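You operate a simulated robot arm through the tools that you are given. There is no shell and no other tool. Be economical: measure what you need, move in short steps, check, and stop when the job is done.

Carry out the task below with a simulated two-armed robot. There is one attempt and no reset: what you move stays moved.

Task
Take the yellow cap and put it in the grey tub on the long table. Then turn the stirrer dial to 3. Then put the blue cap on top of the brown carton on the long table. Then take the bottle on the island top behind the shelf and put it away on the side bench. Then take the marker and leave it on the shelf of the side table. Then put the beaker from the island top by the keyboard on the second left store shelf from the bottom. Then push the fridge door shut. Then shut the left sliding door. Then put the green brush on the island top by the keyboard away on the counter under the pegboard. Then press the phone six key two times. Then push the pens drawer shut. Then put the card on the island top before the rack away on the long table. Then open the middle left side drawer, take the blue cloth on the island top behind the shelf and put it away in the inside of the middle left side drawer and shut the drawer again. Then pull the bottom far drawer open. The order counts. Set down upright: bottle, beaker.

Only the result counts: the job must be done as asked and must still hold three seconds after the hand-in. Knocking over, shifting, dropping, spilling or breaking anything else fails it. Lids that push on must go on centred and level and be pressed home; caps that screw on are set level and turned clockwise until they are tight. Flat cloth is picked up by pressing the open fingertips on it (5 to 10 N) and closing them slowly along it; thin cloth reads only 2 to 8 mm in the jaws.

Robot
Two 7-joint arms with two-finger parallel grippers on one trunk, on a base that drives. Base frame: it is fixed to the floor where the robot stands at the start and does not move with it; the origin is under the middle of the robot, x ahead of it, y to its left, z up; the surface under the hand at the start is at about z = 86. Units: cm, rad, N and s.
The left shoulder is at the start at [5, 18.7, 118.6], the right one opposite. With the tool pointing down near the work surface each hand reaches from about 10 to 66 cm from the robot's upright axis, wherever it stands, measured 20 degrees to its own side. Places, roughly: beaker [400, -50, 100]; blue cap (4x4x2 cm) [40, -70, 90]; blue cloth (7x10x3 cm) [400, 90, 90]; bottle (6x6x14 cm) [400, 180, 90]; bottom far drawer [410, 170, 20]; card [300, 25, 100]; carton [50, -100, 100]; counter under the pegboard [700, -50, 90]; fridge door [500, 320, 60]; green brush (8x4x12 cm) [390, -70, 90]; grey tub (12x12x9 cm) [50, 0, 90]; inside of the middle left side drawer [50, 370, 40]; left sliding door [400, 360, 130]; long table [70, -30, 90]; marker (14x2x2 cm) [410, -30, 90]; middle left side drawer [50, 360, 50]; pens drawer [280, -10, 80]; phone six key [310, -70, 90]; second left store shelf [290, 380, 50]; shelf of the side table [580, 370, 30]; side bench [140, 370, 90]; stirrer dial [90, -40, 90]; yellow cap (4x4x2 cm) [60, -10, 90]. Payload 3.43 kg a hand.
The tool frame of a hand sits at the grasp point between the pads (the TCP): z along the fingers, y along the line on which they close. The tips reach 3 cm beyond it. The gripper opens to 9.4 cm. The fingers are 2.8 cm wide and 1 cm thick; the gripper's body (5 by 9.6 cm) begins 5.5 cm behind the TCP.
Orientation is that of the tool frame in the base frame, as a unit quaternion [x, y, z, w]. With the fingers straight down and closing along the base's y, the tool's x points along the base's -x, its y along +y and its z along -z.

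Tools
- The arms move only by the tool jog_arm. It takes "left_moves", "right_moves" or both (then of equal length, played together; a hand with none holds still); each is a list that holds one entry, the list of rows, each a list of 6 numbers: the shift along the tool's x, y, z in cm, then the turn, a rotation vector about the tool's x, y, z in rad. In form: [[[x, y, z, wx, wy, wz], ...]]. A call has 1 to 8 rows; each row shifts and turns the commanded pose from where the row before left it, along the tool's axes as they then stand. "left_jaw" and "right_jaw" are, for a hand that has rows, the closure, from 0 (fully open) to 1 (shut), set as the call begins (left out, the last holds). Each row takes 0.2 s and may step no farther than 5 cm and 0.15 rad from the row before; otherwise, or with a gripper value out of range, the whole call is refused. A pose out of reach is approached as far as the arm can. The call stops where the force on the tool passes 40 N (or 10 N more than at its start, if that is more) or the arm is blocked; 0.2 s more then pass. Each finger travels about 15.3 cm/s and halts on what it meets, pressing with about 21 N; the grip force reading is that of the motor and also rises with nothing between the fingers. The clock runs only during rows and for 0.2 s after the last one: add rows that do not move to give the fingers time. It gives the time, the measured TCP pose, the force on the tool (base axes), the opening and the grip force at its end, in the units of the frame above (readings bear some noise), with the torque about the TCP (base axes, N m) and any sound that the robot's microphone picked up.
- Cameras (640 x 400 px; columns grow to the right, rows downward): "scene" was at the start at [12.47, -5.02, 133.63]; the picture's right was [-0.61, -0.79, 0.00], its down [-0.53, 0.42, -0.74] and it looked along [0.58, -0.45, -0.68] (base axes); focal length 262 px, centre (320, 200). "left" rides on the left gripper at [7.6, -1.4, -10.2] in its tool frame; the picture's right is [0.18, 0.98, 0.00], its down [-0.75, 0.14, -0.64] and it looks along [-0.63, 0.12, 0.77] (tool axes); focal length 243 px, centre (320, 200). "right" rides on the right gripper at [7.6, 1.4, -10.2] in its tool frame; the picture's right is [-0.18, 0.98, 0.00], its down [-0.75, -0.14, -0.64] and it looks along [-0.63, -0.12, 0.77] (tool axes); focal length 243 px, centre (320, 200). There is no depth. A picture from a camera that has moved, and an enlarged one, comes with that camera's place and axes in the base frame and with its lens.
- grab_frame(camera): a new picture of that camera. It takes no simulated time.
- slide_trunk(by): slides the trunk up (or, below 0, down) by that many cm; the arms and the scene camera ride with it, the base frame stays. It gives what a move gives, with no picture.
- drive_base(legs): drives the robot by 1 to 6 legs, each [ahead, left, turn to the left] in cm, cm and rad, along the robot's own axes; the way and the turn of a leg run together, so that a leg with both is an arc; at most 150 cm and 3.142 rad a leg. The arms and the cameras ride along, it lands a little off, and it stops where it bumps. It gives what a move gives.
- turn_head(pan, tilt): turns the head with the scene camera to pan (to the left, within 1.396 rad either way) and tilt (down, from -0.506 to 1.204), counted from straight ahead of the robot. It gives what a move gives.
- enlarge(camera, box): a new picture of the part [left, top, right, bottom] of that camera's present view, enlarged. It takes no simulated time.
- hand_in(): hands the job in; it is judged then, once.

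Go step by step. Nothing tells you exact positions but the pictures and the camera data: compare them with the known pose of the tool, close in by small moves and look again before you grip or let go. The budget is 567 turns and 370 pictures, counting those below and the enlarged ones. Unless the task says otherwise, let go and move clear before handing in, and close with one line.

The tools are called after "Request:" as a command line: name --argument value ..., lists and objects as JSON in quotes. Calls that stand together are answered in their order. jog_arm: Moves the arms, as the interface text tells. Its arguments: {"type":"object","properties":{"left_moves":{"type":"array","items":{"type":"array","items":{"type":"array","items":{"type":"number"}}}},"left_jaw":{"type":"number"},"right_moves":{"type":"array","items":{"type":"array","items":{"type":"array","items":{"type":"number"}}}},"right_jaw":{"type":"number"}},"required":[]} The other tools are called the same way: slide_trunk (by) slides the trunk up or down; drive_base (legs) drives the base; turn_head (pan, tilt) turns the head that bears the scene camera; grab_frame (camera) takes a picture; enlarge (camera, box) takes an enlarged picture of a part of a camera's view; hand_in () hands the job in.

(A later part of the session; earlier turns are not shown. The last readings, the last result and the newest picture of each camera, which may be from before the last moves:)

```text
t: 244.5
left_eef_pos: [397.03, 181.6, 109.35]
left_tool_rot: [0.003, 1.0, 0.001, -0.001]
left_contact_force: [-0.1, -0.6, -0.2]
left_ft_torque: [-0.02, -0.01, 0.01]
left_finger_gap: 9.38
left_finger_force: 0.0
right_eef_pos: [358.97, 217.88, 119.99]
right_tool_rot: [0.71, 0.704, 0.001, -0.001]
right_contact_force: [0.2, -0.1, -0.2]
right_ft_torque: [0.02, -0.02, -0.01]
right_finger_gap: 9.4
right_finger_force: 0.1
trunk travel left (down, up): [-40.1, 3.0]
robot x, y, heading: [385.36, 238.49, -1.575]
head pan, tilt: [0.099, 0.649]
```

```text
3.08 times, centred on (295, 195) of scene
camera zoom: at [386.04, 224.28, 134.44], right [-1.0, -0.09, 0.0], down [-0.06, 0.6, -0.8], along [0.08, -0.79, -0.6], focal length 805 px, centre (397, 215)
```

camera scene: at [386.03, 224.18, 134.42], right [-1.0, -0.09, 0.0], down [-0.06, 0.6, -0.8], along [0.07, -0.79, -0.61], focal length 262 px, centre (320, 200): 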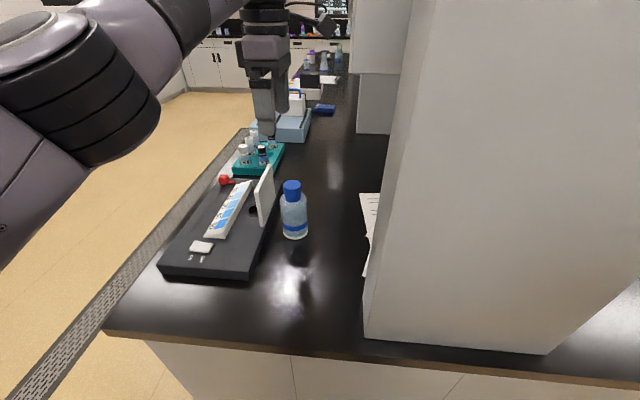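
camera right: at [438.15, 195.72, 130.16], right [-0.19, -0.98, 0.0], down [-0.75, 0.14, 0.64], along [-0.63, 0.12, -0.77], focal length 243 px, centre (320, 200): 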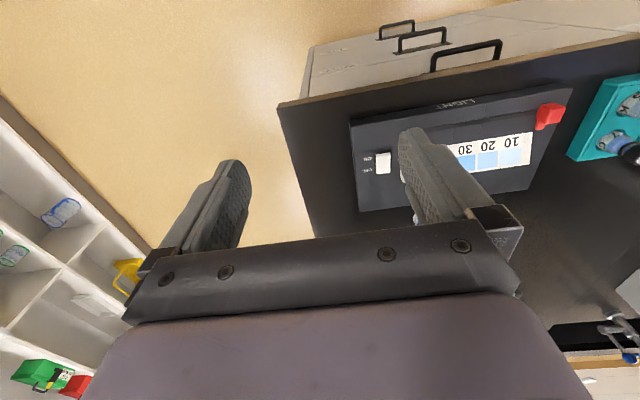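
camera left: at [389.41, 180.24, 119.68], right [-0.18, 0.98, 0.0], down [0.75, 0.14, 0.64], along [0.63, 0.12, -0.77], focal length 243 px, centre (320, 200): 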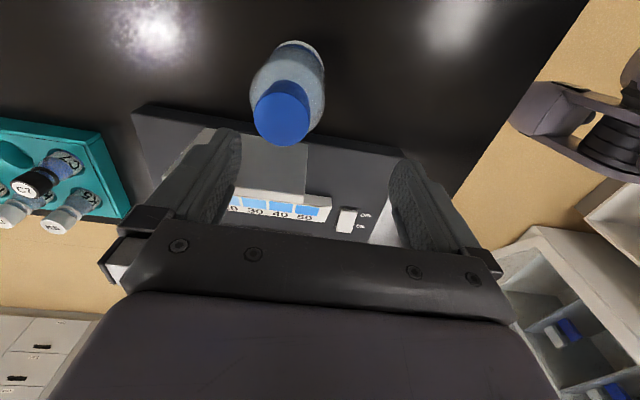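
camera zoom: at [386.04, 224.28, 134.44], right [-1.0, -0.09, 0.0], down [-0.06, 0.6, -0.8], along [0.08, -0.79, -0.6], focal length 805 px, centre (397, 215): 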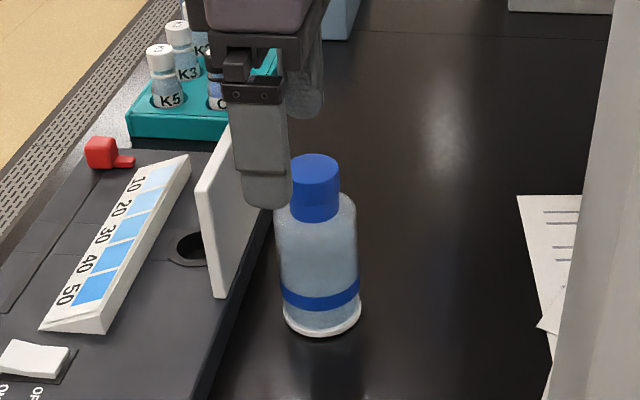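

Request:
jog_arm --left_moves '[[[1.1, -2.8, 0, 0, 0, 0], [0, 0, 3, 0, 0, 0], [0, 0, 0, 0, 0, 0]]]'

Request:
grab_frame --camera "left"

Request:
enlarge --camera "scene" --box '[220, 130, 370, 260]'

```text
t: 245.3
left_eef_pos: [395.71, 178.9, 106.32]
left_tool_rot: [0.002, 1.0, 0.0, 0.0]
left_contact_force: [-0.2, 0.2, -0.3]
left_ft_torque: [0.0, 0.02, 0.01]
left_finger_gap: 9.4
left_finger_force: 0.0
right_eef_pos: [358.84, 217.88, 119.94]
right_tool_rot: [0.71, 0.705, 0.0, -0.001]
right_contact_force: [0.0, -0.3, 0.1]
right_ft_torque: [0.03, -0.06, -0.02]
right_finger_gap: 9.4
right_finger_force: 0.0
trunk travel left (down, up): [-40.1, 3.0]
robot x, y, heading: [385.04, 238.84, -1.574]
head pan, tilt: [0.099, 0.649]
```

```text
315 pictures are left
camera left: at [388.01, 177.41, 116.69], right [-0.18, 0.98, 0.0], down [0.75, 0.14, 0.64], along [0.63, 0.12, -0.77], focal length 243 px, centre (320, 200)
```

left: 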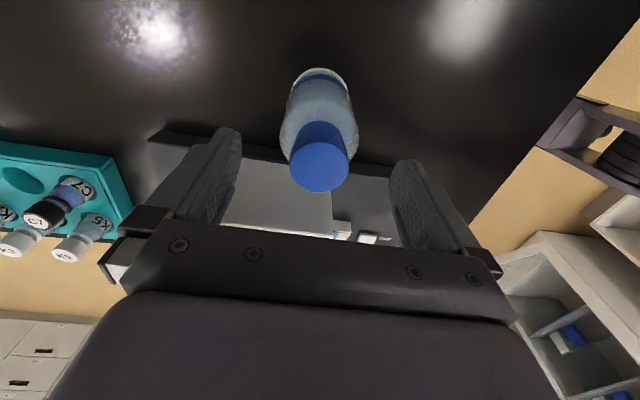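

```text
3.08 times, centred on (295, 195) of scene
camera zoom: at [386.0, 224.28, 134.44], right [-1.0, -0.09, 0.0], down [-0.06, 0.6, -0.8], along [0.08, -0.79, -0.6], focal length 805 px, centre (397, 215)
```

zoom: 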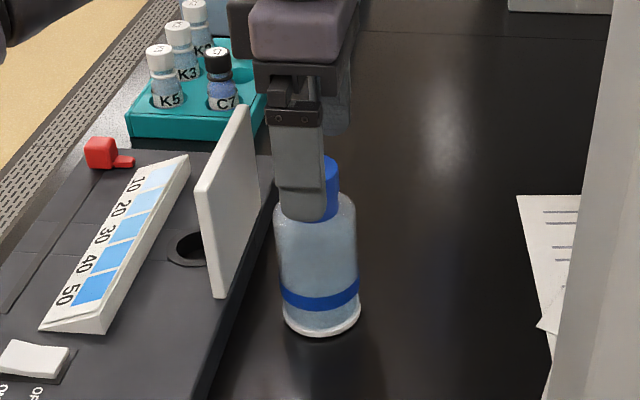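

Aligned within half a centimetre. I'll lower to z≈102 and close on the cap.

Request:
jog_arm --left_moves '[[[-0.5, 0.1, 2, 0, 0, 0], [0, 0, 2.3, 0, 0, 0], [0, 0, 0, 0, 0, 0]]]'

Request:
jog_arm --left_moves '[[[0, 0, 0, 0, 0, 0], [0, 0, 0, 0, 0, 0], [0, 0, 0, 0, 0, 0]]]' --left_jaw 1

Request:
enlarge --camera "scene" --box '[220, 130, 370, 260]'

```text
t: 246.1
left_eef_pos: [396.31, 178.94, 101.95]
left_tool_rot: [0.001, 1.0, 0.001, -0.001]
left_contact_force: [-0.4, 0.3, -0.8]
left_ft_torque: [0.0, 0.02, -0.01]
left_finger_gap: 9.38
left_finger_force: 0.2
right_eef_pos: [359.07, 217.83, 119.98]
right_tool_rot: [0.709, 0.705, 0.0, -0.001]
right_contact_force: [0.0, 0.4, -0.8]
right_ft_torque: [0.01, 0.0, -0.01]
right_finger_gap: 9.39
right_finger_force: 0.0
trunk travel left (down, up): [-40.1, 3.0]
robot x, y, heading: [385.33, 238.28, -1.574]
head pan, tilt: [0.099, 0.649]
```

```text
t: 246.9
left_eef_pos: [396.35, 178.97, 101.97]
left_tool_rot: [0.002, 1.0, 0.001, 0.0]
left_contact_force: [0.9, 0.5, 0.1]
left_ft_torque: [0.02, -0.02, 0.0]
left_finger_gap: 5.9
left_finger_force: 20.6
right_eef_pos: [358.9, 217.79, 120.06]
right_tool_rot: [0.71, 0.705, 0.001, 0.0]
right_contact_force: [-0.4, 0.3, 0.0]
right_ft_torque: [0.0, 0.02, 0.01]
right_finger_gap: 9.41
right_finger_force: 0.0
trunk travel left (down, up): [-40.1, 3.0]
robot x, y, heading: [385.0, 238.81, -1.579]
head pan, tilt: [0.099, 0.649]
```

```text
3.08 times, centred on (295, 195) of scene
camera zoom: at [386.05, 224.25, 134.43], right [-1.0, -0.09, 0.0], down [-0.06, 0.6, -0.8], along [0.08, -0.79, -0.6], focal length 805 px, centre (397, 215)
```

zoom: 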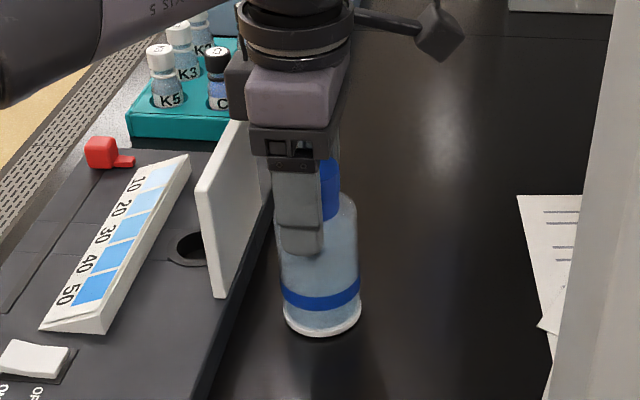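

It grips the bottle's body near the shoulder (5.9 cm). I'll lift straight up and check it.

Request:
jog_arm --left_moves '[[[0, 0, -2, 0, 0, 0], [0, 0, -4, 0, 0, 0], [0, 0, -5, 0, 0, 0], [0, 0, -5, 0, 0, 0], [0, 0, 0, 0, 0, 0]]]'

Request:
grab_frame --camera "scene"

```text
t: 248.1
left_eef_pos: [396.38, 179.46, 117.74]
left_tool_rot: [0.002, 1.0, 0.0, 0.0]
left_contact_force: [-0.3, -0.5, -3.4]
left_ft_torque: [-0.01, 0.01, -0.03]
left_finger_gap: 5.94
left_finger_force: 21.2
left hand out of reach, approached as far as the arm can: row 4
right_eef_pos: [358.93, 217.82, 120.02]
right_tool_rot: [0.71, 0.705, 0.001, -0.001]
right_contact_force: [0.0, 0.5, -0.5]
right_ft_torque: [0.03, 0.02, -0.01]
right_finger_gap: 9.4
right_finger_force: 0.1
trunk travel left (down, up): [-40.1, 3.0]
robot x, y, heading: [385.07, 238.56, -1.573]
head pan, tilt: [0.099, 0.649]
```

```text
312 pictures are left
camera scene: at [386.07, 224.2, 134.42], right [-1.0, -0.09, 0.0], down [-0.06, 0.6, -0.8], along [0.08, -0.79, -0.61], focal length 262 px, centre (320, 200)
```

scene: 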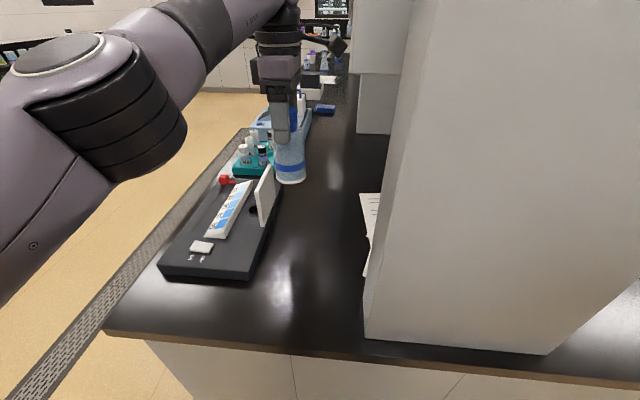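

The bottle is held, upright. I'll bring it back toward the robot and turn the gripper back to its normal orientation.

Request:
jog_arm --left_moves '[[[-1.3, 4.3, 0, 0, 0, 0], [-1.3, 4.3, 0, 0, 0, 0], [-1.3, 4.3, 0, 0, 0, 0], [-1.3, 4.3, 0, 0, 0, 0], [-1.3, 4.3, 0, 0, 0, 0], [-1.3, 4.3, 0, 0, 0, 0], [-1.3, 4.3, 0, 0, 0, 0], [-1.3, 2, -1, 0, 0, 0]]]'

Request:
drive_base --legs '[[-32, 0, 0]]'

Request:
jog_arm --left_moves '[[[0, 0, 0, 0, 0, 0.143], [0, 0, 0, 0, 0, 0.143], [0, 0, 0, 0, 0, 0.143], [0, 0, 0, 0, 0, 0.143], [0, 0, 0, 0, 0, 0.143], [0, 0, 0, 0, 0, 0.143], [0, 0, 0, 0, 0, 0.143], [0, 0, 0, 0, 0, 0.143]]]'

Request:
jog_arm --left_moves '[[[0, 0, 0, 0, 0, 0.143], [0, 0, 0, 0, 0, 0.143], [0, 0, 0, 0, 0, 0.141], [0, 0, 0, 0, 0, 0]]]'

Request:
turn_head --pan -1.3 --tilt 0.4

Request:
grab_frame --camera "scene"

```text
t: 249.9
left_eef_pos: [407.27, 211.74, 119.1]
left_tool_rot: [0.002, 1.0, 0.0, 0.0]
left_contact_force: [-0.8, 0.2, -1.7]
left_ft_torque: [0.0, -0.02, -0.01]
left_finger_gap: 5.93
left_finger_force: 20.6
right_eef_pos: [358.94, 217.97, 119.98]
right_tool_rot: [0.71, 0.704, 0.001, 0.0]
right_contact_force: [-0.1, 0.0, 0.8]
right_ft_torque: [0.02, 0.04, 0.02]
right_finger_gap: 9.4
right_finger_force: 0.0
trunk travel left (down, up): [-40.1, 3.0]
robot x, y, heading: [385.56, 238.85, -1.582]
head pan, tilt: [0.099, 0.649]
```

```text
t: 252.0
left_eef_pos: [407.31, 243.0, 119.0]
left_tool_rot: [0.005, 1.0, 0.0, 0.0]
left_contact_force: [-0.1, 0.4, -2.4]
left_ft_torque: [-0.01, -0.03, 0.0]
left_finger_gap: 5.89
left_finger_force: 20.4
right_eef_pos: [359.1, 249.5, 120.03]
right_tool_rot: [0.71, 0.704, 0.0, -0.002]
right_contact_force: [0.5, 0.2, 0.0]
right_ft_torque: [0.03, -0.02, 0.02]
right_finger_gap: 9.39
right_finger_force: 0.0
trunk travel left (down, up): [-40.1, 3.0]
robot x, y, heading: [385.54, 270.25, -1.584]
head pan, tilt: [0.099, 0.649]
```

```text
t: 253.8
left_eef_pos: [407.18, 243.14, 119.03]
left_tool_rot: [0.546, 0.838, 0.0, -0.001]
left_contact_force: [-0.1, 0.4, -2.3]
left_ft_torque: [0.0, 0.0, 0.02]
left_finger_gap: 5.93
left_finger_force: 21.4
right_eef_pos: [359.01, 249.43, 119.97]
right_tool_rot: [0.711, 0.704, 0.001, -0.001]
right_contact_force: [-0.6, -0.3, 0.4]
right_ft_torque: [-0.02, -0.02, 0.01]
right_finger_gap: 9.38
right_finger_force: 0.0
trunk travel left (down, up): [-40.1, 3.0]
robot x, y, heading: [385.46, 270.12, -1.579]
head pan, tilt: [0.099, 0.649]
```

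```text
t: 254.8
left_eef_pos: [407.23, 242.92, 119.07]
left_tool_rot: [0.711, 0.703, 0.0, -0.001]
left_contact_force: [0.2, -0.2, -2.3]
left_ft_torque: [-0.03, -0.01, 0.0]
left_finger_gap: 5.89
left_finger_force: 20.8
right_eef_pos: [359.01, 249.42, 119.95]
right_tool_rot: [0.711, 0.703, 0.002, -0.001]
right_contact_force: [0.4, 0.4, 0.0]
right_ft_torque: [0.02, 0.0, -0.03]
right_finger_gap: 9.38
right_finger_force: 0.0
trunk travel left (down, up): [-40.1, 3.0]
robot x, y, heading: [385.62, 270.31, -1.581]
head pan, tilt: [0.099, 0.649]
```

```text
t: 256.3
left_eef_pos: [407.21, 242.96, 119.08]
left_tool_rot: [0.71, 0.704, 0.0, -0.001]
left_contact_force: [-0.1, 0.0, -2.4]
left_ft_torque: [0.0, 0.0, -0.02]
left_finger_gap: 5.9
left_finger_force: 20.8
right_eef_pos: [359.09, 249.38, 120.05]
right_tool_rot: [0.711, 0.703, 0.0, -0.001]
right_contact_force: [-0.3, 0.6, -0.4]
right_ft_torque: [-0.03, -0.02, -0.01]
right_finger_gap: 9.4
right_finger_force: 0.1
trunk travel left (down, up): [-40.1, 3.0]
robot x, y, heading: [385.3, 270.19, -1.581]
head pan, tilt: [-1.3, 0.4]
```

```text
311 pictures are left
camera scene: at [376.49, 261.97, 136.68], right [-0.26, 0.97, 0.0], down [0.38, 0.1, -0.92], along [-0.89, -0.24, -0.39], focal length 262 px, centre (320, 200)
```

scene: 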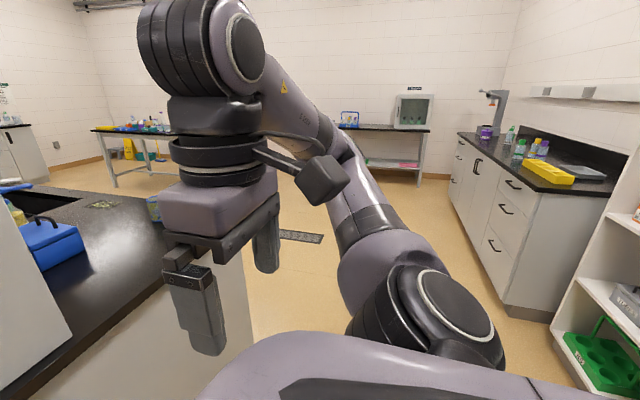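

The side bench runs from x≈209 toward lower x with its front at y≈350. I'll turn to face +y and strafe along to it.

Request:
drive_base --legs '[[0, 0, 3.141], [0, 150, 0], [0, 65, 0]]'

Request:
turn_head --pan 0 --tilt 0.5

Request:
grab_frame --camera "scene"

```text
t: 282.8
left_eef_pos: [147.28, 287.41, 119.03]
left_tool_rot: [0.72, -0.694, 0.001, 0.0]
left_contact_force: [0.4, -0.7, -2.9]
left_ft_torque: [-0.02, 0.01, 0.0]
left_finger_gap: 3.76
left_finger_force: 21.1
right_eef_pos: [195.76, 283.35, 119.92]
right_tool_rot: [0.72, -0.694, 0.001, 0.001]
right_contact_force: [0.5, 0.1, 0.1]
right_ft_torque: [0.01, 0.01, 0.02]
right_finger_gap: 9.4
right_finger_force: 0.2
trunk travel left (down, up): [-40.1, 3.0]
robot x, y, heading: [170.38, 261.09, 1.606]
head pan, tilt: [-1.3, 0.4]
```

```text
t: 284.3
left_eef_pos: [147.35, 287.48, 118.99]
left_tool_rot: [0.72, -0.694, 0.001, -0.001]
left_contact_force: [-0.5, 0.2, -3.6]
left_ft_torque: [0.01, -0.02, 0.01]
left_finger_gap: 3.79
left_finger_force: 21.3
right_eef_pos: [195.73, 283.22, 119.95]
right_tool_rot: [0.719, -0.695, 0.001, 0.0]
right_contact_force: [-0.2, -0.1, 0.0]
right_ft_torque: [0.02, 0.01, -0.01]
right_finger_gap: 9.41
right_finger_force: 0.0
trunk travel left (down, up): [-40.1, 3.0]
robot x, y, heading: [170.43, 261.09, 1.605]
head pan, tilt: [0.0, 0.499]
```

```text
310 pictures are left
camera scene: at [169.89, 276.39, 135.77], right [1.0, 0.04, 0.0], down [0.02, -0.48, -0.88], along [-0.03, 0.88, -0.48], focal length 262 px, centre (320, 200)
```

scene: 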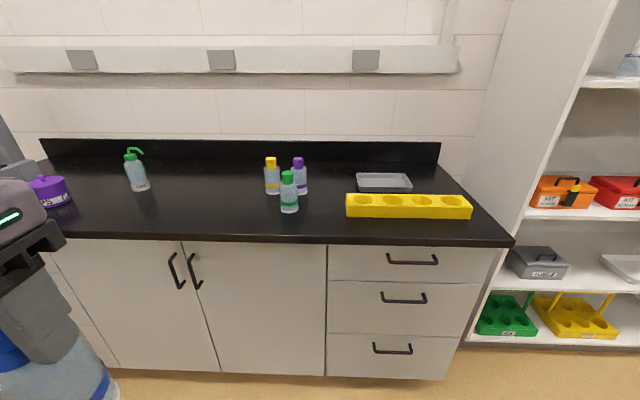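

The left gap has changed to 3.8, so the bottle has slipped down and is now held by its cap. I'll check with the hand camera.

Request:
grab_frame --camera "left"

Request:
turn_head --pan 0.6 --tilt 0.6

Request:
grab_frame --camera "scene"

```text
309 pictures are left
camera left: at [149.09, 279.82, 129.42], right [-0.98, -0.22, 0.0], down [-0.17, 0.75, 0.64], along [-0.14, 0.63, -0.77], focal length 243 px, centre (320, 200)
```

left: 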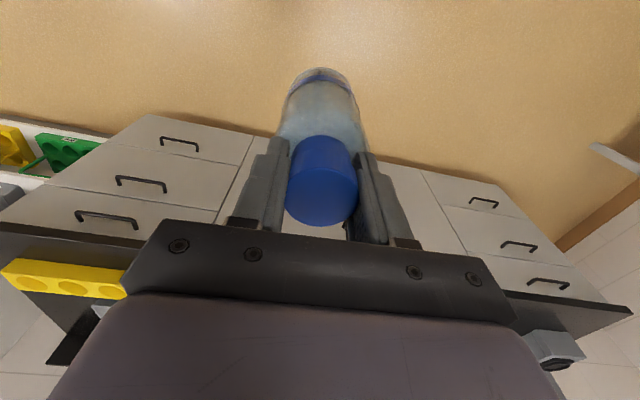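

```text
t: 285.3
left_eef_pos: [147.41, 287.55, 119.09]
left_tool_rot: [0.72, -0.694, 0.001, 0.001]
left_contact_force: [-0.2, -0.8, -2.7]
left_ft_torque: [-0.01, 0.0, 0.01]
left_finger_gap: 3.77
left_finger_force: 21.2
right_eef_pos: [195.78, 283.27, 120.08]
right_tool_rot: [0.72, -0.694, 0.001, 0.001]
right_contact_force: [0.2, -1.0, -0.4]
right_ft_torque: [0.0, -0.02, 0.02]
right_finger_gap: 9.42
right_finger_force: 0.0
trunk travel left (down, up): [-40.1, 3.0]
robot x, y, heading: [170.23, 261.14, 1.61]
head pan, tilt: [0.6, 0.6]
```

```text
308 pictures are left
camera scene: at [164.96, 274.4, 134.86], right [0.8, 0.59, 0.0], down [0.34, -0.45, -0.83], along [-0.49, 0.66, -0.56], focal length 262 px, centre (320, 200)
```

scene: 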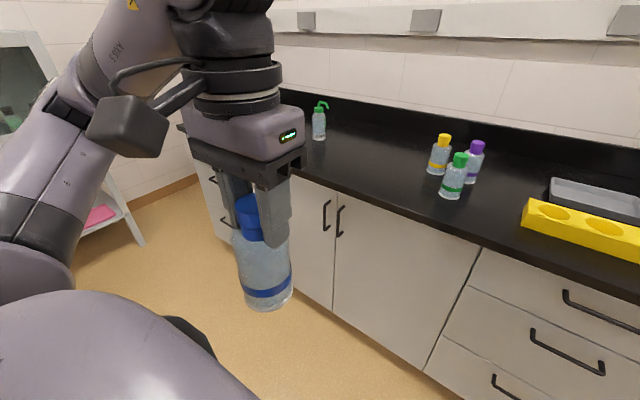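

The bottle hangs straight, held by the cap with its bottom about 13.6 cm below the TCP. A free spot on the bench is around [125, 357]; I'll drive up to it.

Request:
drive_base --legs '[[30, 20, -0.035]]'

Request:
turn_head --pan 0.3 --tilt 0.7

Request:
grab_frame --camera "scene"

```text
t: 287.7
left_eef_pos: [128.06, 317.85, 118.97]
left_tool_rot: [0.708, -0.706, 0.002, 0.0]
left_contact_force: [0.4, -0.8, -2.4]
left_ft_torque: [0.0, 0.0, 0.02]
left_finger_gap: 3.76
left_finger_force: 21.1
right_eef_pos: [176.27, 312.04, 119.97]
right_tool_rot: [0.707, -0.707, 0.001, 0.001]
right_contact_force: [0.2, -0.9, -0.6]
right_ft_torque: [0.02, 0.0, 0.02]
right_finger_gap: 9.41
right_finger_force: 0.0
trunk travel left (down, up): [-40.1, 3.0]
robot x, y, heading: [150.18, 290.89, 1.569]
head pan, tilt: [0.6, 0.6]
```

```text
t: 288.5
left_eef_pos: [128.0, 317.87, 118.99]
left_tool_rot: [0.708, -0.706, 0.001, 0.0]
left_contact_force: [0.3, -0.6, -2.7]
left_ft_torque: [0.02, -0.01, 0.0]
left_finger_gap: 3.77
left_finger_force: 21.0
right_eef_pos: [176.37, 311.89, 119.99]
right_tool_rot: [-0.707, 0.707, -0.001, -0.001]
right_contact_force: [-0.1, -0.2, -0.4]
right_ft_torque: [-0.01, -0.02, -0.02]
right_finger_gap: 9.43
right_finger_force: 0.1
trunk travel left (down, up): [-40.1, 3.0]
robot x, y, heading: [150.32, 290.74, 1.571]
head pan, tilt: [0.3, 0.7]
```

```text
307 pictures are left
camera scene: at [147.66, 304.97, 134.0], right [0.95, 0.3, 0.0], down [0.19, -0.61, -0.77], along [-0.23, 0.73, -0.64], focal length 262 px, centre (320, 200)
```

scene: 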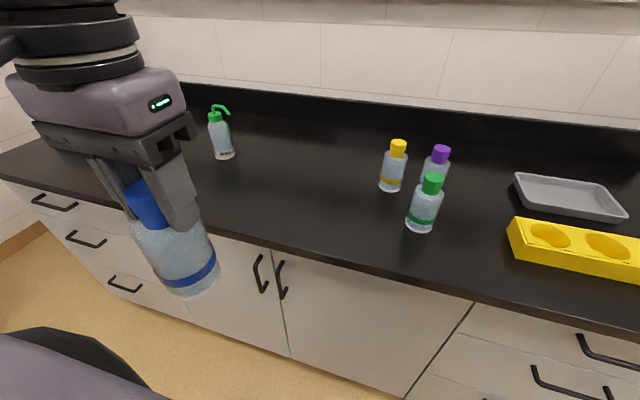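

Request:
drive_base --legs '[[10, 0, 0]]'

Request:
jog_arm --left_moves '[[[-4.5, 0, 0, 0, 0, 0], [-4.5, 0, 0, 0, 0, 0], [-4.5, 0, 0, 0, 0, 0], [-4.5, 0, 0, 0, 0, 0], [-4.5, 0, 0, 0, 0, 0], [-4.5, 0, 0, 0, 0, 0], [0, 0, 4, 0, 0, 0], [0, 0, 4, 0, 0, 0]]]'

Request:
grab_frame --camera "scene"

```text
t: 289.6
left_eef_pos: [128.07, 327.99, 119.08]
left_tool_rot: [0.708, -0.707, 0.0, 0.001]
left_contact_force: [0.4, -0.1, -2.2]
left_ft_torque: [0.02, -0.03, -0.04]
left_finger_gap: 3.77
left_finger_force: 20.9
right_eef_pos: [176.27, 321.98, 119.93]
right_tool_rot: [0.707, -0.707, 0.0, 0.001]
right_contact_force: [0.6, 0.6, -0.4]
right_ft_torque: [-0.04, 0.01, 0.02]
right_finger_gap: 9.38
right_finger_force: 0.0
trunk travel left (down, up): [-40.1, 3.0]
robot x, y, heading: [149.85, 301.45, 1.568]
head pan, tilt: [0.3, 0.7]
```

```text
t: 291.4
left_eef_pos: [127.67, 354.81, 111.03]
left_tool_rot: [0.707, -0.707, 0.001, 0.001]
left_contact_force: [-0.3, -0.4, -3.2]
left_ft_torque: [-0.03, -0.01, 0.0]
left_finger_gap: 3.79
left_finger_force: 21.6
right_eef_pos: [176.18, 321.95, 119.94]
right_tool_rot: [-0.707, 0.707, -0.001, -0.001]
right_contact_force: [0.2, 0.1, 0.0]
right_ft_torque: [-0.01, 0.0, -0.04]
right_finger_gap: 9.43
right_finger_force: 0.0
trunk travel left (down, up): [-40.1, 3.0]
robot x, y, heading: [150.01, 300.88, 1.572]
head pan, tilt: [0.3, 0.7]
```

```text
306 pictures are left
camera scene: at [147.66, 314.98, 133.99], right [0.95, 0.3, 0.0], down [0.19, -0.62, -0.76], along [-0.23, 0.73, -0.64], focal length 262 px, centre (320, 200)
```

scene: 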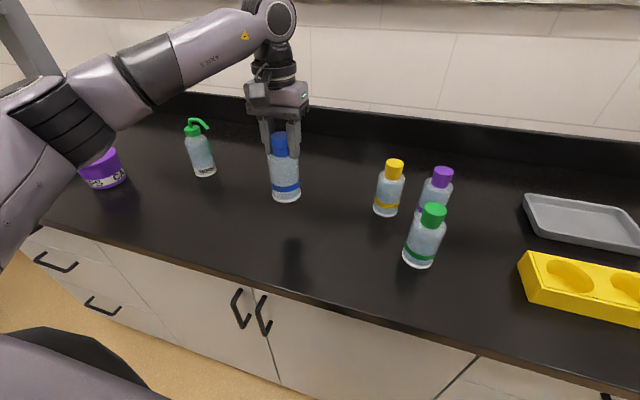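

Over a free spot. I'll lower until the bottle's base touches.

Request:
jog_arm --left_moves '[[[0, 0, 4, 0, 0, 0], [0, 0, 2.5, 0, 0, 0], [0, 0, 0, 0, 0, 0]]]'

Request:
enlarge --camera "scene" --box '[220, 80, 360, 220]'

```text
t: 292.2
left_eef_pos: [127.91, 354.81, 104.44]
left_tool_rot: [0.708, -0.706, 0.0, 0.001]
left_contact_force: [-0.1, -0.5, -2.5]
left_ft_torque: [-0.02, 0.0, 0.02]
left_finger_gap: 3.75
left_finger_force: 21.2
right_eef_pos: [176.43, 321.97, 119.99]
right_tool_rot: [0.708, -0.707, 0.0, 0.0]
right_contact_force: [-0.5, -0.5, 0.2]
right_ft_torque: [0.01, 0.01, 0.01]
right_finger_gap: 9.42
right_finger_force: 0.0
trunk travel left (down, up): [-40.1, 3.0]
robot x, y, heading: [150.09, 301.03, 1.574]
head pan, tilt: [0.3, 0.7]
```

```text
2.86 times, centred on (290, 150) of scene
camera zoom: at [147.66, 314.94, 133.99], right [0.95, 0.3, 0.0], down [0.19, -0.62, -0.76], along [-0.23, 0.73, -0.64], focal length 747 px, centre (406, 343)
```

zoom: 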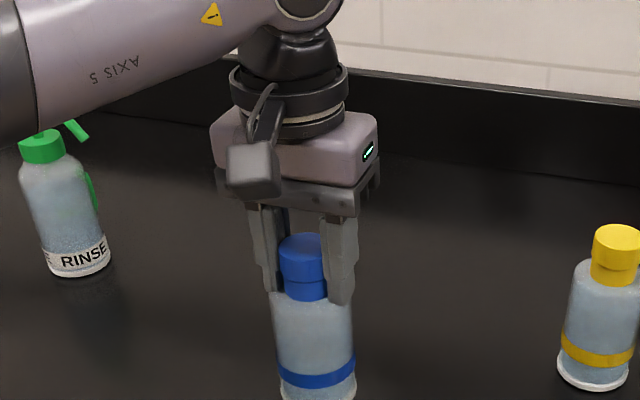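

Request:
jog_arm --left_moves '[[[0, 0, 0.4, 0, 0, 0], [0, 0, 0.4, 0, 0, 0], [0, 0, 0.4, 0, 0, 0], [0, 0, 0, 0, 0, 0]]]'

Request:
enlarge --camera "scene" --box '[220, 120, 360, 240]'

```text
t: 293.2
left_eef_pos: [127.99, 354.85, 103.25]
left_tool_rot: [0.708, -0.707, 0.001, 0.001]
left_contact_force: [1.0, 0.4, -2.4]
left_ft_torque: [0.01, -0.01, 0.01]
left_finger_gap: 3.81
left_finger_force: 21.3
right_eef_pos: [176.38, 321.78, 120.03]
right_tool_rot: [0.708, -0.707, 0.0, 0.001]
right_contact_force: [-0.1, 0.6, 0.6]
right_ft_torque: [0.01, -0.01, -0.02]
right_finger_gap: 9.39
right_finger_force: 0.0
trunk travel left (down, up): [-40.1, 3.0]
robot x, y, heading: [150.14, 301.04, 1.573]
head pan, tilt: [0.3, 0.7]
```

```text
3.33 times, centred on (290, 180) of scene
camera zoom: at [147.66, 314.94, 133.99], right [0.95, 0.3, 0.0], down [0.19, -0.62, -0.76], along [-0.23, 0.73, -0.64], focal length 872 px, centre (420, 267)
```

zoom: 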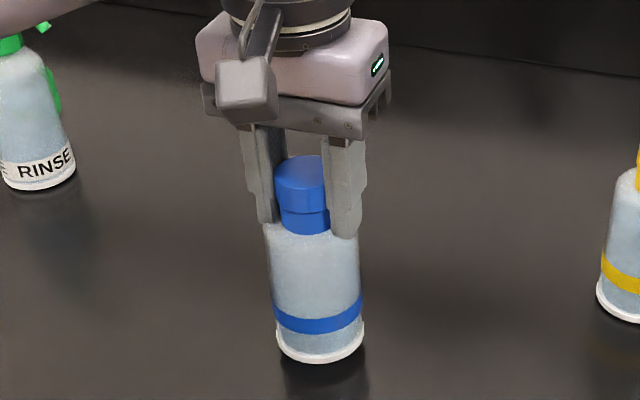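

Request:
jog_arm --left_moves '[[[0, 0, 0.3, 0, 0, 0], [0, 0, 0.3, 0, 0, 0], [0, 0, 0, 0, 0, 0]]]'

Request:
jog_arm --left_moves '[[[0, 0, 0.3, 0, 0, 0], [0, 0, 0, 0, 0, 0]]]'

Request:
jog_arm --left_moves '[[[0, 0, 0.3, 0, 0, 0], [0, 0, 0, 0, 0, 0]]]'

Request:
enlarge --camera "scene" --box '[220, 120, 360, 240]'

```text
t: 294.0
left_eef_pos: [128.02, 354.84, 102.72]
left_tool_rot: [0.708, -0.707, 0.001, 0.001]
left_contact_force: [-0.5, -0.5, -1.6]
left_ft_torque: [0.0, -0.01, -0.01]
left_finger_gap: 3.75
left_finger_force: 21.1
right_eef_pos: [176.24, 321.85, 119.93]
right_tool_rot: [-0.707, 0.707, -0.001, 0.0]
right_contact_force: [0.0, 1.0, -0.4]
right_ft_torque: [0.0, -0.03, 0.04]
right_finger_gap: 9.39
right_finger_force: 0.0
trunk travel left (down, up): [-40.1, 3.0]
robot x, y, heading: [149.86, 301.17, 1.572]
head pan, tilt: [0.3, 0.7]
```

```text
t: 294.6
left_eef_pos: [127.95, 354.67, 102.35]
left_tool_rot: [0.708, -0.706, 0.001, 0.001]
left_contact_force: [-1.2, -0.5, -1.1]
left_ft_torque: [0.01, 0.02, 0.01]
left_finger_gap: 3.77
left_finger_force: 21.3
right_eef_pos: [176.28, 321.92, 120.0]
right_tool_rot: [-0.707, 0.707, -0.001, 0.0]
right_contact_force: [0.4, 0.5, 0.4]
right_ft_torque: [0.01, -0.02, 0.02]
right_finger_gap: 9.4
right_finger_force: 0.0
trunk travel left (down, up): [-40.1, 3.0]
robot x, y, heading: [150.46, 301.24, 1.571]
head pan, tilt: [0.3, 0.7]
```

```text
t: 295.2
left_eef_pos: [128.05, 354.67, 102.24]
left_tool_rot: [0.708, -0.706, 0.0, -0.001]
left_contact_force: [-1.2, -3.0, 9.6]
left_ft_torque: [0.06, 0.14, 0.0]
left_finger_gap: 3.76
left_finger_force: 20.8
right_eef_pos: [176.25, 321.73, 120.01]
right_tool_rot: [-0.707, 0.707, 0.0, 0.0]
right_contact_force: [-0.1, 0.0, 0.1]
right_ft_torque: [0.0, 0.05, 0.03]
right_finger_gap: 9.39
right_finger_force: 0.1
trunk travel left (down, up): [-40.1, 3.0]
robot x, y, heading: [150.1, 301.02, 1.576]
head pan, tilt: [0.3, 0.7]
```

```text
3.33 times, centred on (290, 180) of scene
camera zoom: at [147.69, 314.8, 134.03], right [0.95, 0.3, 0.0], down [0.19, -0.61, -0.77], along [-0.23, 0.73, -0.64], focal length 872 px, centre (420, 267)
```

zoom: 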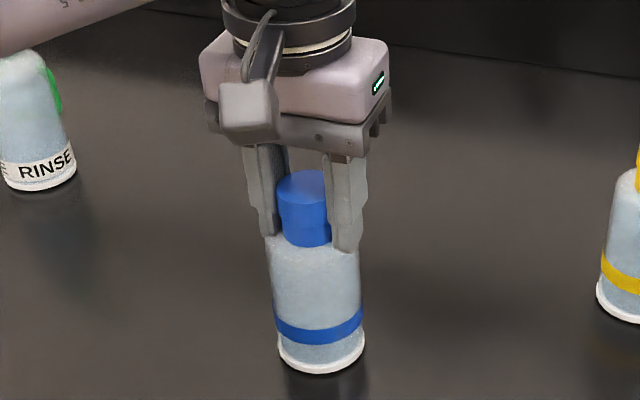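

Contact made. I'll ease off slightly, release and lift clear.

Request:
jog_arm --left_moves '[[[0, 0, -0.3, 0, 0, 0], [0, 0, 0, 0, 0, 0]]]'

Request:
jog_arm --left_moves '[[[0, 0, 0, 0, 0, 0], [0, 0, 0, 0, 0, 0], [0, 0, 0, 0, 0, 0], [0, 0, -3, 0, 0, 0], [0, 0, -5, 0, 0, 0], [0, 0, -5, 0, 0, 0], [0, 0, -4, 0, 0, 0], [0, 0, 0, 0, 0, 0]]]' --left_jaw 0

Request:
grab_frame --camera "scene"

```text
t: 295.8
left_eef_pos: [127.97, 354.67, 102.46]
left_tool_rot: [0.708, -0.706, 0.001, 0.001]
left_contact_force: [-0.5, -0.5, -0.1]
left_ft_torque: [0.02, 0.01, 0.02]
left_finger_gap: 3.77
left_finger_force: 20.9
right_eef_pos: [176.35, 321.78, 120.02]
right_tool_rot: [0.707, -0.707, 0.001, 0.0]
right_contact_force: [-0.3, 0.4, -0.1]
right_ft_torque: [-0.02, 0.02, 0.01]
right_finger_gap: 9.4
right_finger_force: 0.0
trunk travel left (down, up): [-40.1, 3.0]
robot x, y, heading: [150.16, 301.01, 1.571]
head pan, tilt: [0.3, 0.7]
```

```text
t: 297.6
left_eef_pos: [127.8, 354.72, 119.42]
left_tool_rot: [0.707, -0.707, 0.001, 0.0]
left_contact_force: [0.4, -0.6, -0.3]
left_ft_torque: [0.0, 0.01, 0.01]
left_finger_gap: 9.35
left_finger_force: 0.1
right_eef_pos: [176.26, 321.83, 120.05]
right_tool_rot: [0.707, -0.707, 0.0, 0.0]
right_contact_force: [-0.5, 0.0, 0.0]
right_ft_torque: [-0.01, 0.04, -0.04]
right_finger_gap: 9.37
right_finger_force: 0.0
trunk travel left (down, up): [-40.1, 3.0]
robot x, y, heading: [150.26, 301.03, 1.572]
head pan, tilt: [0.3, 0.7]
```

```text
302 pictures are left
camera scene: at [147.65, 314.94, 133.99], right [0.95, 0.3, 0.0], down [0.19, -0.62, -0.76], along [-0.23, 0.73, -0.64], focal length 262 px, centre (320, 200)
```

scene: 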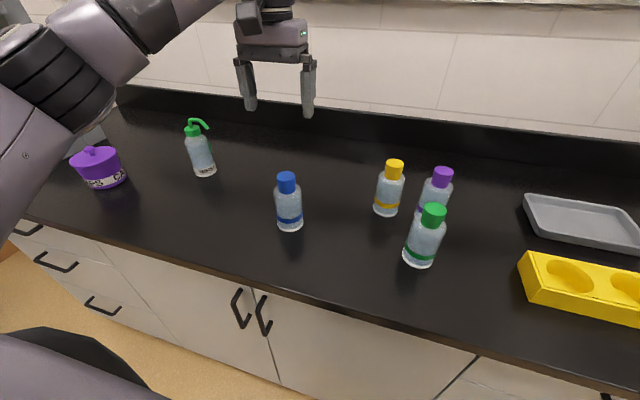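

The bottle stands upright on the side bench. Next is the marker; I'll tuck the left arm and drive back to the island's far side.

Request:
jog_arm --left_moves '[[[4.6, 0, 0, 0, 0, 0], [4.6, 0, 0, 0, 0, 0], [4.6, 0, 0, 0, 0, 0], [4.6, 0, 0, 0, 0, 0], [4.6, 0, 0, 0, 0, 0], [4.6, 0, 0, 0, 0, 0], [4.4, 0, 0, 0, 0, 0], [0, 0, 0, 0, 0, 0]]]'

Request:
drive_base --legs '[[-30, 0, 0], [0, -150, 0], [0, -150, 0]]'

```text
t: 299.4
left_eef_pos: [128.25, 322.68, 119.48]
left_tool_rot: [0.709, -0.706, 0.001, 0.001]
left_contact_force: [1.2, 0.0, -0.1]
left_ft_torque: [-0.01, -0.02, 0.0]
left_finger_gap: 9.39
left_finger_force: 0.1
right_eef_pos: [176.37, 321.85, 119.92]
right_tool_rot: [0.707, -0.707, 0.001, 0.001]
right_contact_force: [-0.6, -0.9, 0.8]
right_ft_torque: [0.02, 0.01, -0.01]
right_finger_gap: 9.43
right_finger_force: 0.0
trunk travel left (down, up): [-40.1, 3.0]
robot x, y, heading: [150.45, 301.0, 1.575]
head pan, tilt: [0.3, 0.7]
```

```text
t: 327.5
left_eef_pos: [430.57, 294.92, 119.39]
left_tool_rot: [0.714, -0.7, 0.001, 0.001]
left_contact_force: [0.3, 0.6, -0.7]
left_ft_torque: [0.04, -0.01, 0.0]
left_finger_gap: 9.41
left_finger_force: 0.0
right_eef_pos: [478.64, 295.0, 119.99]
right_tool_rot: [0.713, -0.701, 0.001, 0.001]
right_contact_force: [0.3, 0.6, 0.4]
right_ft_torque: [-0.01, 0.0, 0.0]
right_finger_gap: 9.4
right_finger_force: 0.0
trunk travel left (down, up): [-40.1, 3.0]
robot x, y, heading: [453.15, 273.0, 1.593]
head pan, tilt: [0.3, 0.7]
```

Request:
turn_head --pan -0.7 --tilt 0.45

Request:
grab_frame --camera "scene"

```text
t: 328.8
left_eef_pos: [430.53, 294.89, 119.49]
left_tool_rot: [0.714, -0.7, 0.0, 0.0]
left_contact_force: [-0.1, -0.3, -0.6]
left_ft_torque: [-0.03, 0.01, 0.01]
left_finger_gap: 9.42
left_finger_force: 0.0
right_eef_pos: [478.8, 294.97, 119.98]
right_tool_rot: [0.714, -0.7, 0.001, 0.0]
right_contact_force: [-0.1, -0.4, 0.1]
right_ft_torque: [0.0, -0.02, 0.0]
right_finger_gap: 9.4
right_finger_force: 0.0
trunk travel left (down, up): [-40.1, 3.0]
robot x, y, heading: [452.78, 273.11, 1.596]
head pan, tilt: [-0.7, 0.45]
```

```text
301 pictures are left
camera scene: at [458.64, 286.57, 136.21], right [0.78, -0.63, 0.0], down [-0.27, -0.34, -0.9], along [0.57, 0.7, -0.44], focal length 262 px, centre (320, 200)
```

scene: 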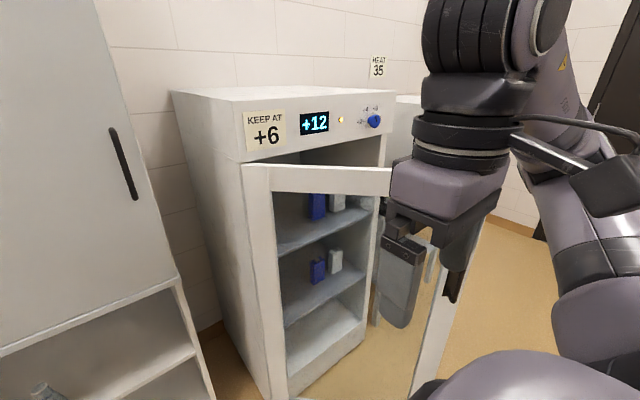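

The fridge door hinges on its left and stands open about 35°. I'll leave it for later, and go on to the marker's side of the island.

Request:
turn_head --pan 0 --tilt 0.65

Request:
drive_base --legs '[[0, 0, 1.55], [-36, 0, 0], [0, 150, 0], [0, 148, 0]]'

Request:
grab_frame --camera "scene"

```text
t: 329.8
left_eef_pos: [430.48, 294.97, 119.4]
left_tool_rot: [0.714, -0.7, 0.0, 0.001]
left_contact_force: [-0.3, 0.1, 0.6]
left_ft_torque: [-0.04, 0.02, -0.01]
left_finger_gap: 9.4
left_finger_force: 0.0
right_eef_pos: [478.66, 294.92, 120.03]
right_tool_rot: [0.713, -0.701, 0.001, 0.0]
right_contact_force: [-0.4, 0.1, -0.5]
right_ft_torque: [0.01, 0.01, -0.01]
right_finger_gap: 9.4
right_finger_force: 0.0
trunk travel left (down, up): [-40.1, 3.0]
robot x, y, heading: [452.58, 273.63, 1.591]
head pan, tilt: [0.0, 0.649]
```

```text
t: 361.5
left_eef_pos: [462.22, -46.16, 119.41]
left_tool_rot: [1.0, -0.008, 0.001, 0.0]
left_contact_force: [0.1, 0.6, 0.7]
left_ft_torque: [-0.02, 0.06, -0.01]
left_finger_gap: 9.39
left_finger_force: 0.0
right_eef_pos: [463.85, 1.9, 120.1]
right_tool_rot: [1.0, -0.009, 0.001, 0.0]
right_contact_force: [-0.4, -0.4, 0.0]
right_ft_torque: [0.03, -0.01, 0.07]
right_finger_gap: 9.4
right_finger_force: 0.1
trunk travel left (down, up): [-40.1, 3.0]
robot x, y, heading: [484.61, -24.99, 3.123]
head pan, tilt: [0.0, 0.649]
```

```text
300 pictures are left
camera scene: at [469.9, -24.34, 134.43], right [0.02, 1.0, 0.0], down [0.6, -0.01, -0.8], along [-0.8, 0.01, -0.6], focal length 262 px, centre (320, 200)
```

scene: 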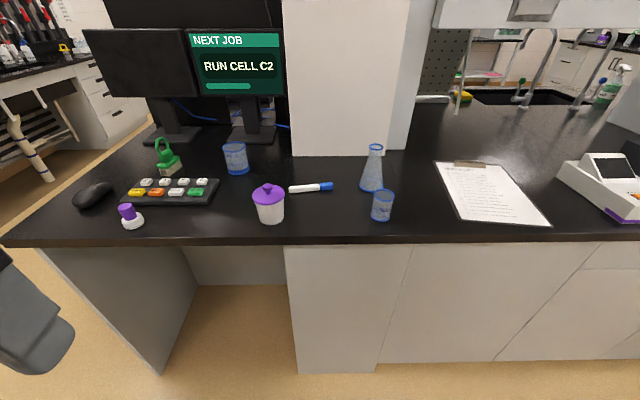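

The marker lies at about [404.5, -26.5, 90], along y, between the pot and the flask. I'll drive up so the left hand can reach it.

Request:
drive_base --legs '[[22, -8, 0.018]]'

Request:
turn_head --pan 0.1 --tilt 0.75

Request:
jog_arm --left_moves '[[[0, 0, 0, 0, 0, -0.143], [0, 0, 0, 0, 0, -0.143], [0, 0, 0, 0, 0, -0.143], [0, 0, 0, 0, 0, -0.143], [0, 0, 0, 0, 0, -0.143], [0, 0, 0, 0, 0, -0.143], [0, 0, 0, 0, 0, -0.143], [0, 0, 0, 0, 0, -0.143]]]'

Request:
jog_arm --left_moves '[[[0, 0, 0, 0, 0, -0.143], [0, 0, 0, 0, 0, -0.143], [0, 0, 0, 0, 0, -0.141], [0, 0, 0, 0, 0, 0]]]'

Request:
enlarge --camera "scene" --box '[160, 80, 440, 260]'

```text
t: 363.2
left_eef_pos: [440.44, -38.34, 119.45]
left_tool_rot: [1.0, 0.0, 0.001, 0.0]
left_contact_force: [-0.4, 0.4, 1.3]
left_ft_torque: [0.01, -0.01, -0.03]
left_finger_gap: 9.39
left_finger_force: 0.1
right_eef_pos: [441.44, 9.84, 120.05]
right_tool_rot: [1.0, -0.001, 0.001, 0.0]
right_contact_force: [-0.8, 0.4, -0.6]
right_ft_torque: [0.01, 0.0, 0.01]
right_finger_gap: 9.38
right_finger_force: 0.0
trunk travel left (down, up): [-40.1, 3.0]
robot x, y, heading: [462.61, -16.58, 3.145]
head pan, tilt: [0.0, 0.649]
```

```text
t: 363.9
left_eef_pos: [440.58, -38.44, 119.56]
left_tool_rot: [1.0, 0.0, 0.001, -0.001]
left_contact_force: [0.0, 0.4, 0.4]
left_ft_torque: [-0.05, -0.01, 0.02]
left_finger_gap: 9.4
left_finger_force: 0.0
right_eef_pos: [441.51, 9.73, 120.0]
right_tool_rot: [1.0, -0.002, 0.002, 0.0]
right_contact_force: [-0.3, -0.2, -0.1]
right_ft_torque: [0.0, 0.04, 0.0]
right_finger_gap: 9.4
right_finger_force: 0.0
trunk travel left (down, up): [-40.1, 3.0]
robot x, y, heading: [462.41, -16.5, 3.138]
head pan, tilt: [0.099, 0.75]
```

```text
t: 365.7
left_eef_pos: [440.54, -38.45, 119.52]
left_tool_rot: [0.841, 0.541, 0.001, -0.001]
left_contact_force: [0.2, -0.3, 0.1]
left_ft_torque: [0.0, 0.05, -0.01]
left_finger_gap: 9.39
left_finger_force: 0.1
right_eef_pos: [441.45, 9.77, 119.99]
right_tool_rot: [1.0, -0.002, 0.002, 0.0]
right_contact_force: [0.8, 0.1, -0.7]
right_ft_torque: [-0.01, 0.0, 0.04]
right_finger_gap: 9.4
right_finger_force: 0.1
trunk travel left (down, up): [-40.1, 3.0]
robot x, y, heading: [462.26, -16.63, 3.14]
head pan, tilt: [0.099, 0.75]
```

```text
t: 366.7
left_eef_pos: [440.51, -38.39, 119.26]
left_tool_rot: [0.707, 0.708, 0.001, 0.001]
left_contact_force: [-0.1, -0.2, -0.7]
left_ft_torque: [0.01, 0.0, -0.02]
left_finger_gap: 9.42
left_finger_force: 0.0
right_eef_pos: [441.47, 9.74, 119.86]
right_tool_rot: [1.0, -0.002, 0.001, 0.0]
right_contact_force: [-0.4, 0.2, 0.5]
right_ft_torque: [0.04, 0.02, 0.05]
right_finger_gap: 9.38
right_finger_force: 0.1
trunk travel left (down, up): [-40.1, 3.0]
robot x, y, heading: [462.22, -16.48, 3.14]
head pan, tilt: [0.099, 0.75]
```

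```text
2.22 times, centred on (300, 170) of scene
camera zoom: at [448.36, -17.21, 133.57], right [-0.1, 1.0, 0.0], down [0.68, 0.07, -0.73], along [-0.73, -0.07, -0.68], focal length 581 px, centre (364, 267)
```

zoom: 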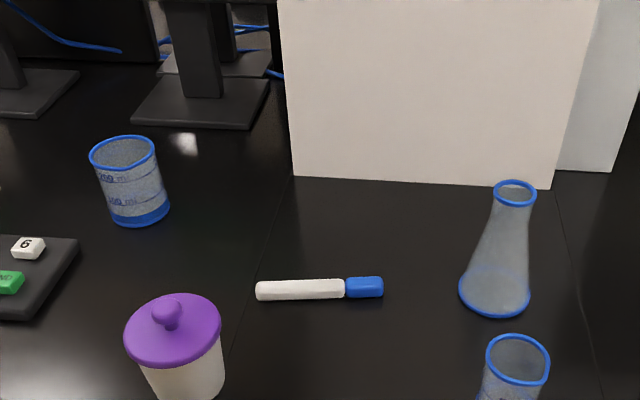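

The marker's centre is about [406, -25.9], tilted 8°. I'll bring the left hand over it and lower partway.

Request:
jog_arm --left_moves '[[[1.56, -4.31, 0, 0, 0, 0], [1.56, -4.31, 0, 0, 0, 0], [1.56, -4.31, 0, 0, 0, 0], [1.56, -4.31, 0, 0, 0, 0], [1.56, -4.31, 0, 0, 0, 0], [1.56, -4.31, 0, 0, 0, 0], [1.56, -4.31, 0, 0, 0, 0], [1.56, -4.31, 0, 0, 0, 0]]]'

Request:
jog_arm --left_moves '[[[0, 0, 3, 0, 0, -0.138], [0, 0, 5, 0, 0, 0], [0, 0, 5, 0, 0, 0], [0, 0, 5, 0, 0, 0], [0, 0, 2, 0, 0, 0], [0, 0, 0, 0, 0, 0]]]'

Request:
grab_frame --camera "left"

Request:
grab_frame --camera "scene"

```text
t: 368.5
left_eef_pos: [406.17, -25.71, 119.24]
left_tool_rot: [0.709, 0.705, -0.001, 0.001]
left_contact_force: [0.3, 0.5, 0.0]
left_ft_torque: [0.0, 0.01, -0.01]
left_finger_gap: 9.39
left_finger_force: 0.0
right_eef_pos: [441.47, 9.79, 119.89]
right_tool_rot: [1.0, -0.002, 0.001, 0.001]
right_contact_force: [0.3, 0.0, 0.0]
right_ft_torque: [-0.01, 0.0, -0.01]
right_finger_gap: 9.41
right_finger_force: 0.0
trunk travel left (down, up): [-40.1, 3.0]
robot x, y, heading: [462.28, -16.53, 3.139]
head pan, tilt: [0.099, 0.75]
```

```text
t: 369.9
left_eef_pos: [406.24, -25.89, 99.39]
left_tool_rot: [0.657, 0.754, -0.001, 0.0]
left_contact_force: [0.2, 0.2, 0.1]
left_ft_torque: [0.0, 0.0, 0.04]
left_finger_gap: 9.4
left_finger_force: 0.1
right_eef_pos: [441.5, 9.76, 120.08]
right_tool_rot: [1.0, -0.002, 0.001, 0.0]
right_contact_force: [-0.3, -0.6, 0.1]
right_ft_torque: [0.04, 0.0, -0.03]
right_finger_gap: 9.41
right_finger_force: 0.1
trunk travel left (down, up): [-40.1, 3.0]
robot x, y, heading: [462.11, -16.13, 3.139]
head pan, tilt: [0.099, 0.75]
```

```text
298 pictures are left
camera left: at [403.75, -18.63, 109.76], right [0.95, 0.32, 0.0], down [0.24, -0.73, 0.64], along [0.2, -0.61, -0.77], focal length 243 px, centre (320, 200)
```

left: 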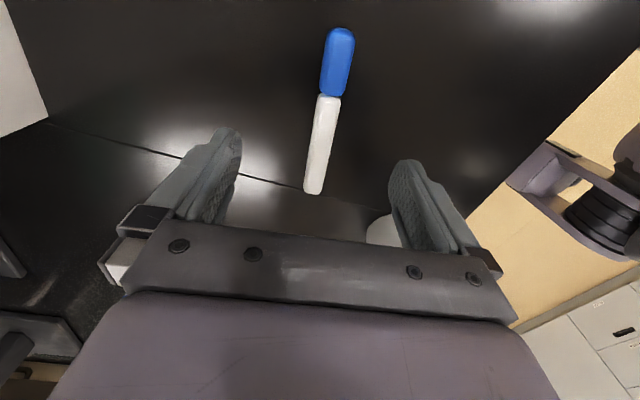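

```text
297 pictures are left
camera scene: at [448.36, -17.21, 133.57], right [-0.1, 1.0, 0.0], down [0.68, 0.07, -0.73], along [-0.73, -0.07, -0.68], focal length 262 px, centre (320, 200)
```

scene: 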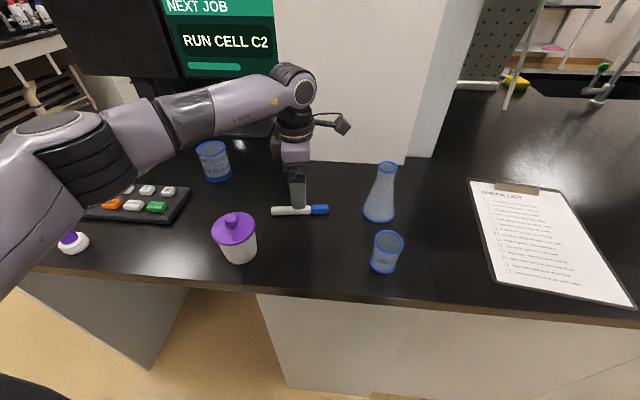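

Aligned. I'll lower toward the surface in small steps until the tips nearly touch.

Request:
jog_arm --left_moves '[[[0, 0.4, 3, 0, 0, 0], [0, 0, 3, 0, 0, 0], [0, 0, 0.5, 0, 0, 0], [0, 0, 0, 0, 0, 0]]]'

Request:
enlarge --camera "scene" --box '[230, 140, 370, 240]'

```text
t: 370.9
left_eef_pos: [406.49, -25.83, 93.04]
left_tool_rot: [0.656, 0.754, 0.001, 0.0]
left_contact_force: [-0.8, 0.1, 6.3]
left_ft_torque: [-0.12, -0.37, -0.08]
left_finger_gap: 9.34
left_finger_force: 0.0
right_eef_pos: [441.4, 9.66, 119.97]
right_tool_rot: [1.0, -0.002, 0.0, -0.001]
right_contact_force: [-0.5, 0.2, 0.2]
right_ft_torque: [0.0, -0.03, -0.02]
right_finger_gap: 9.4
right_finger_force: 0.0
trunk travel left (down, up): [-40.1, 3.0]
robot x, y, heading: [462.15, -16.72, 3.139]
head pan, tilt: [0.099, 0.75]
```

```text
4.00 times, centred on (300, 190) of scene
camera zoom: at [448.41, -17.21, 133.59], right [-0.1, 1.0, 0.0], down [0.68, 0.07, -0.73], along [-0.73, -0.07, -0.68], focal length 1046 px, centre (400, 240)
```

zoom: 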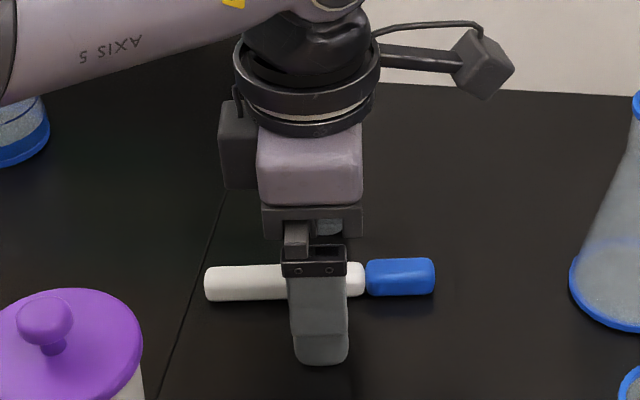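

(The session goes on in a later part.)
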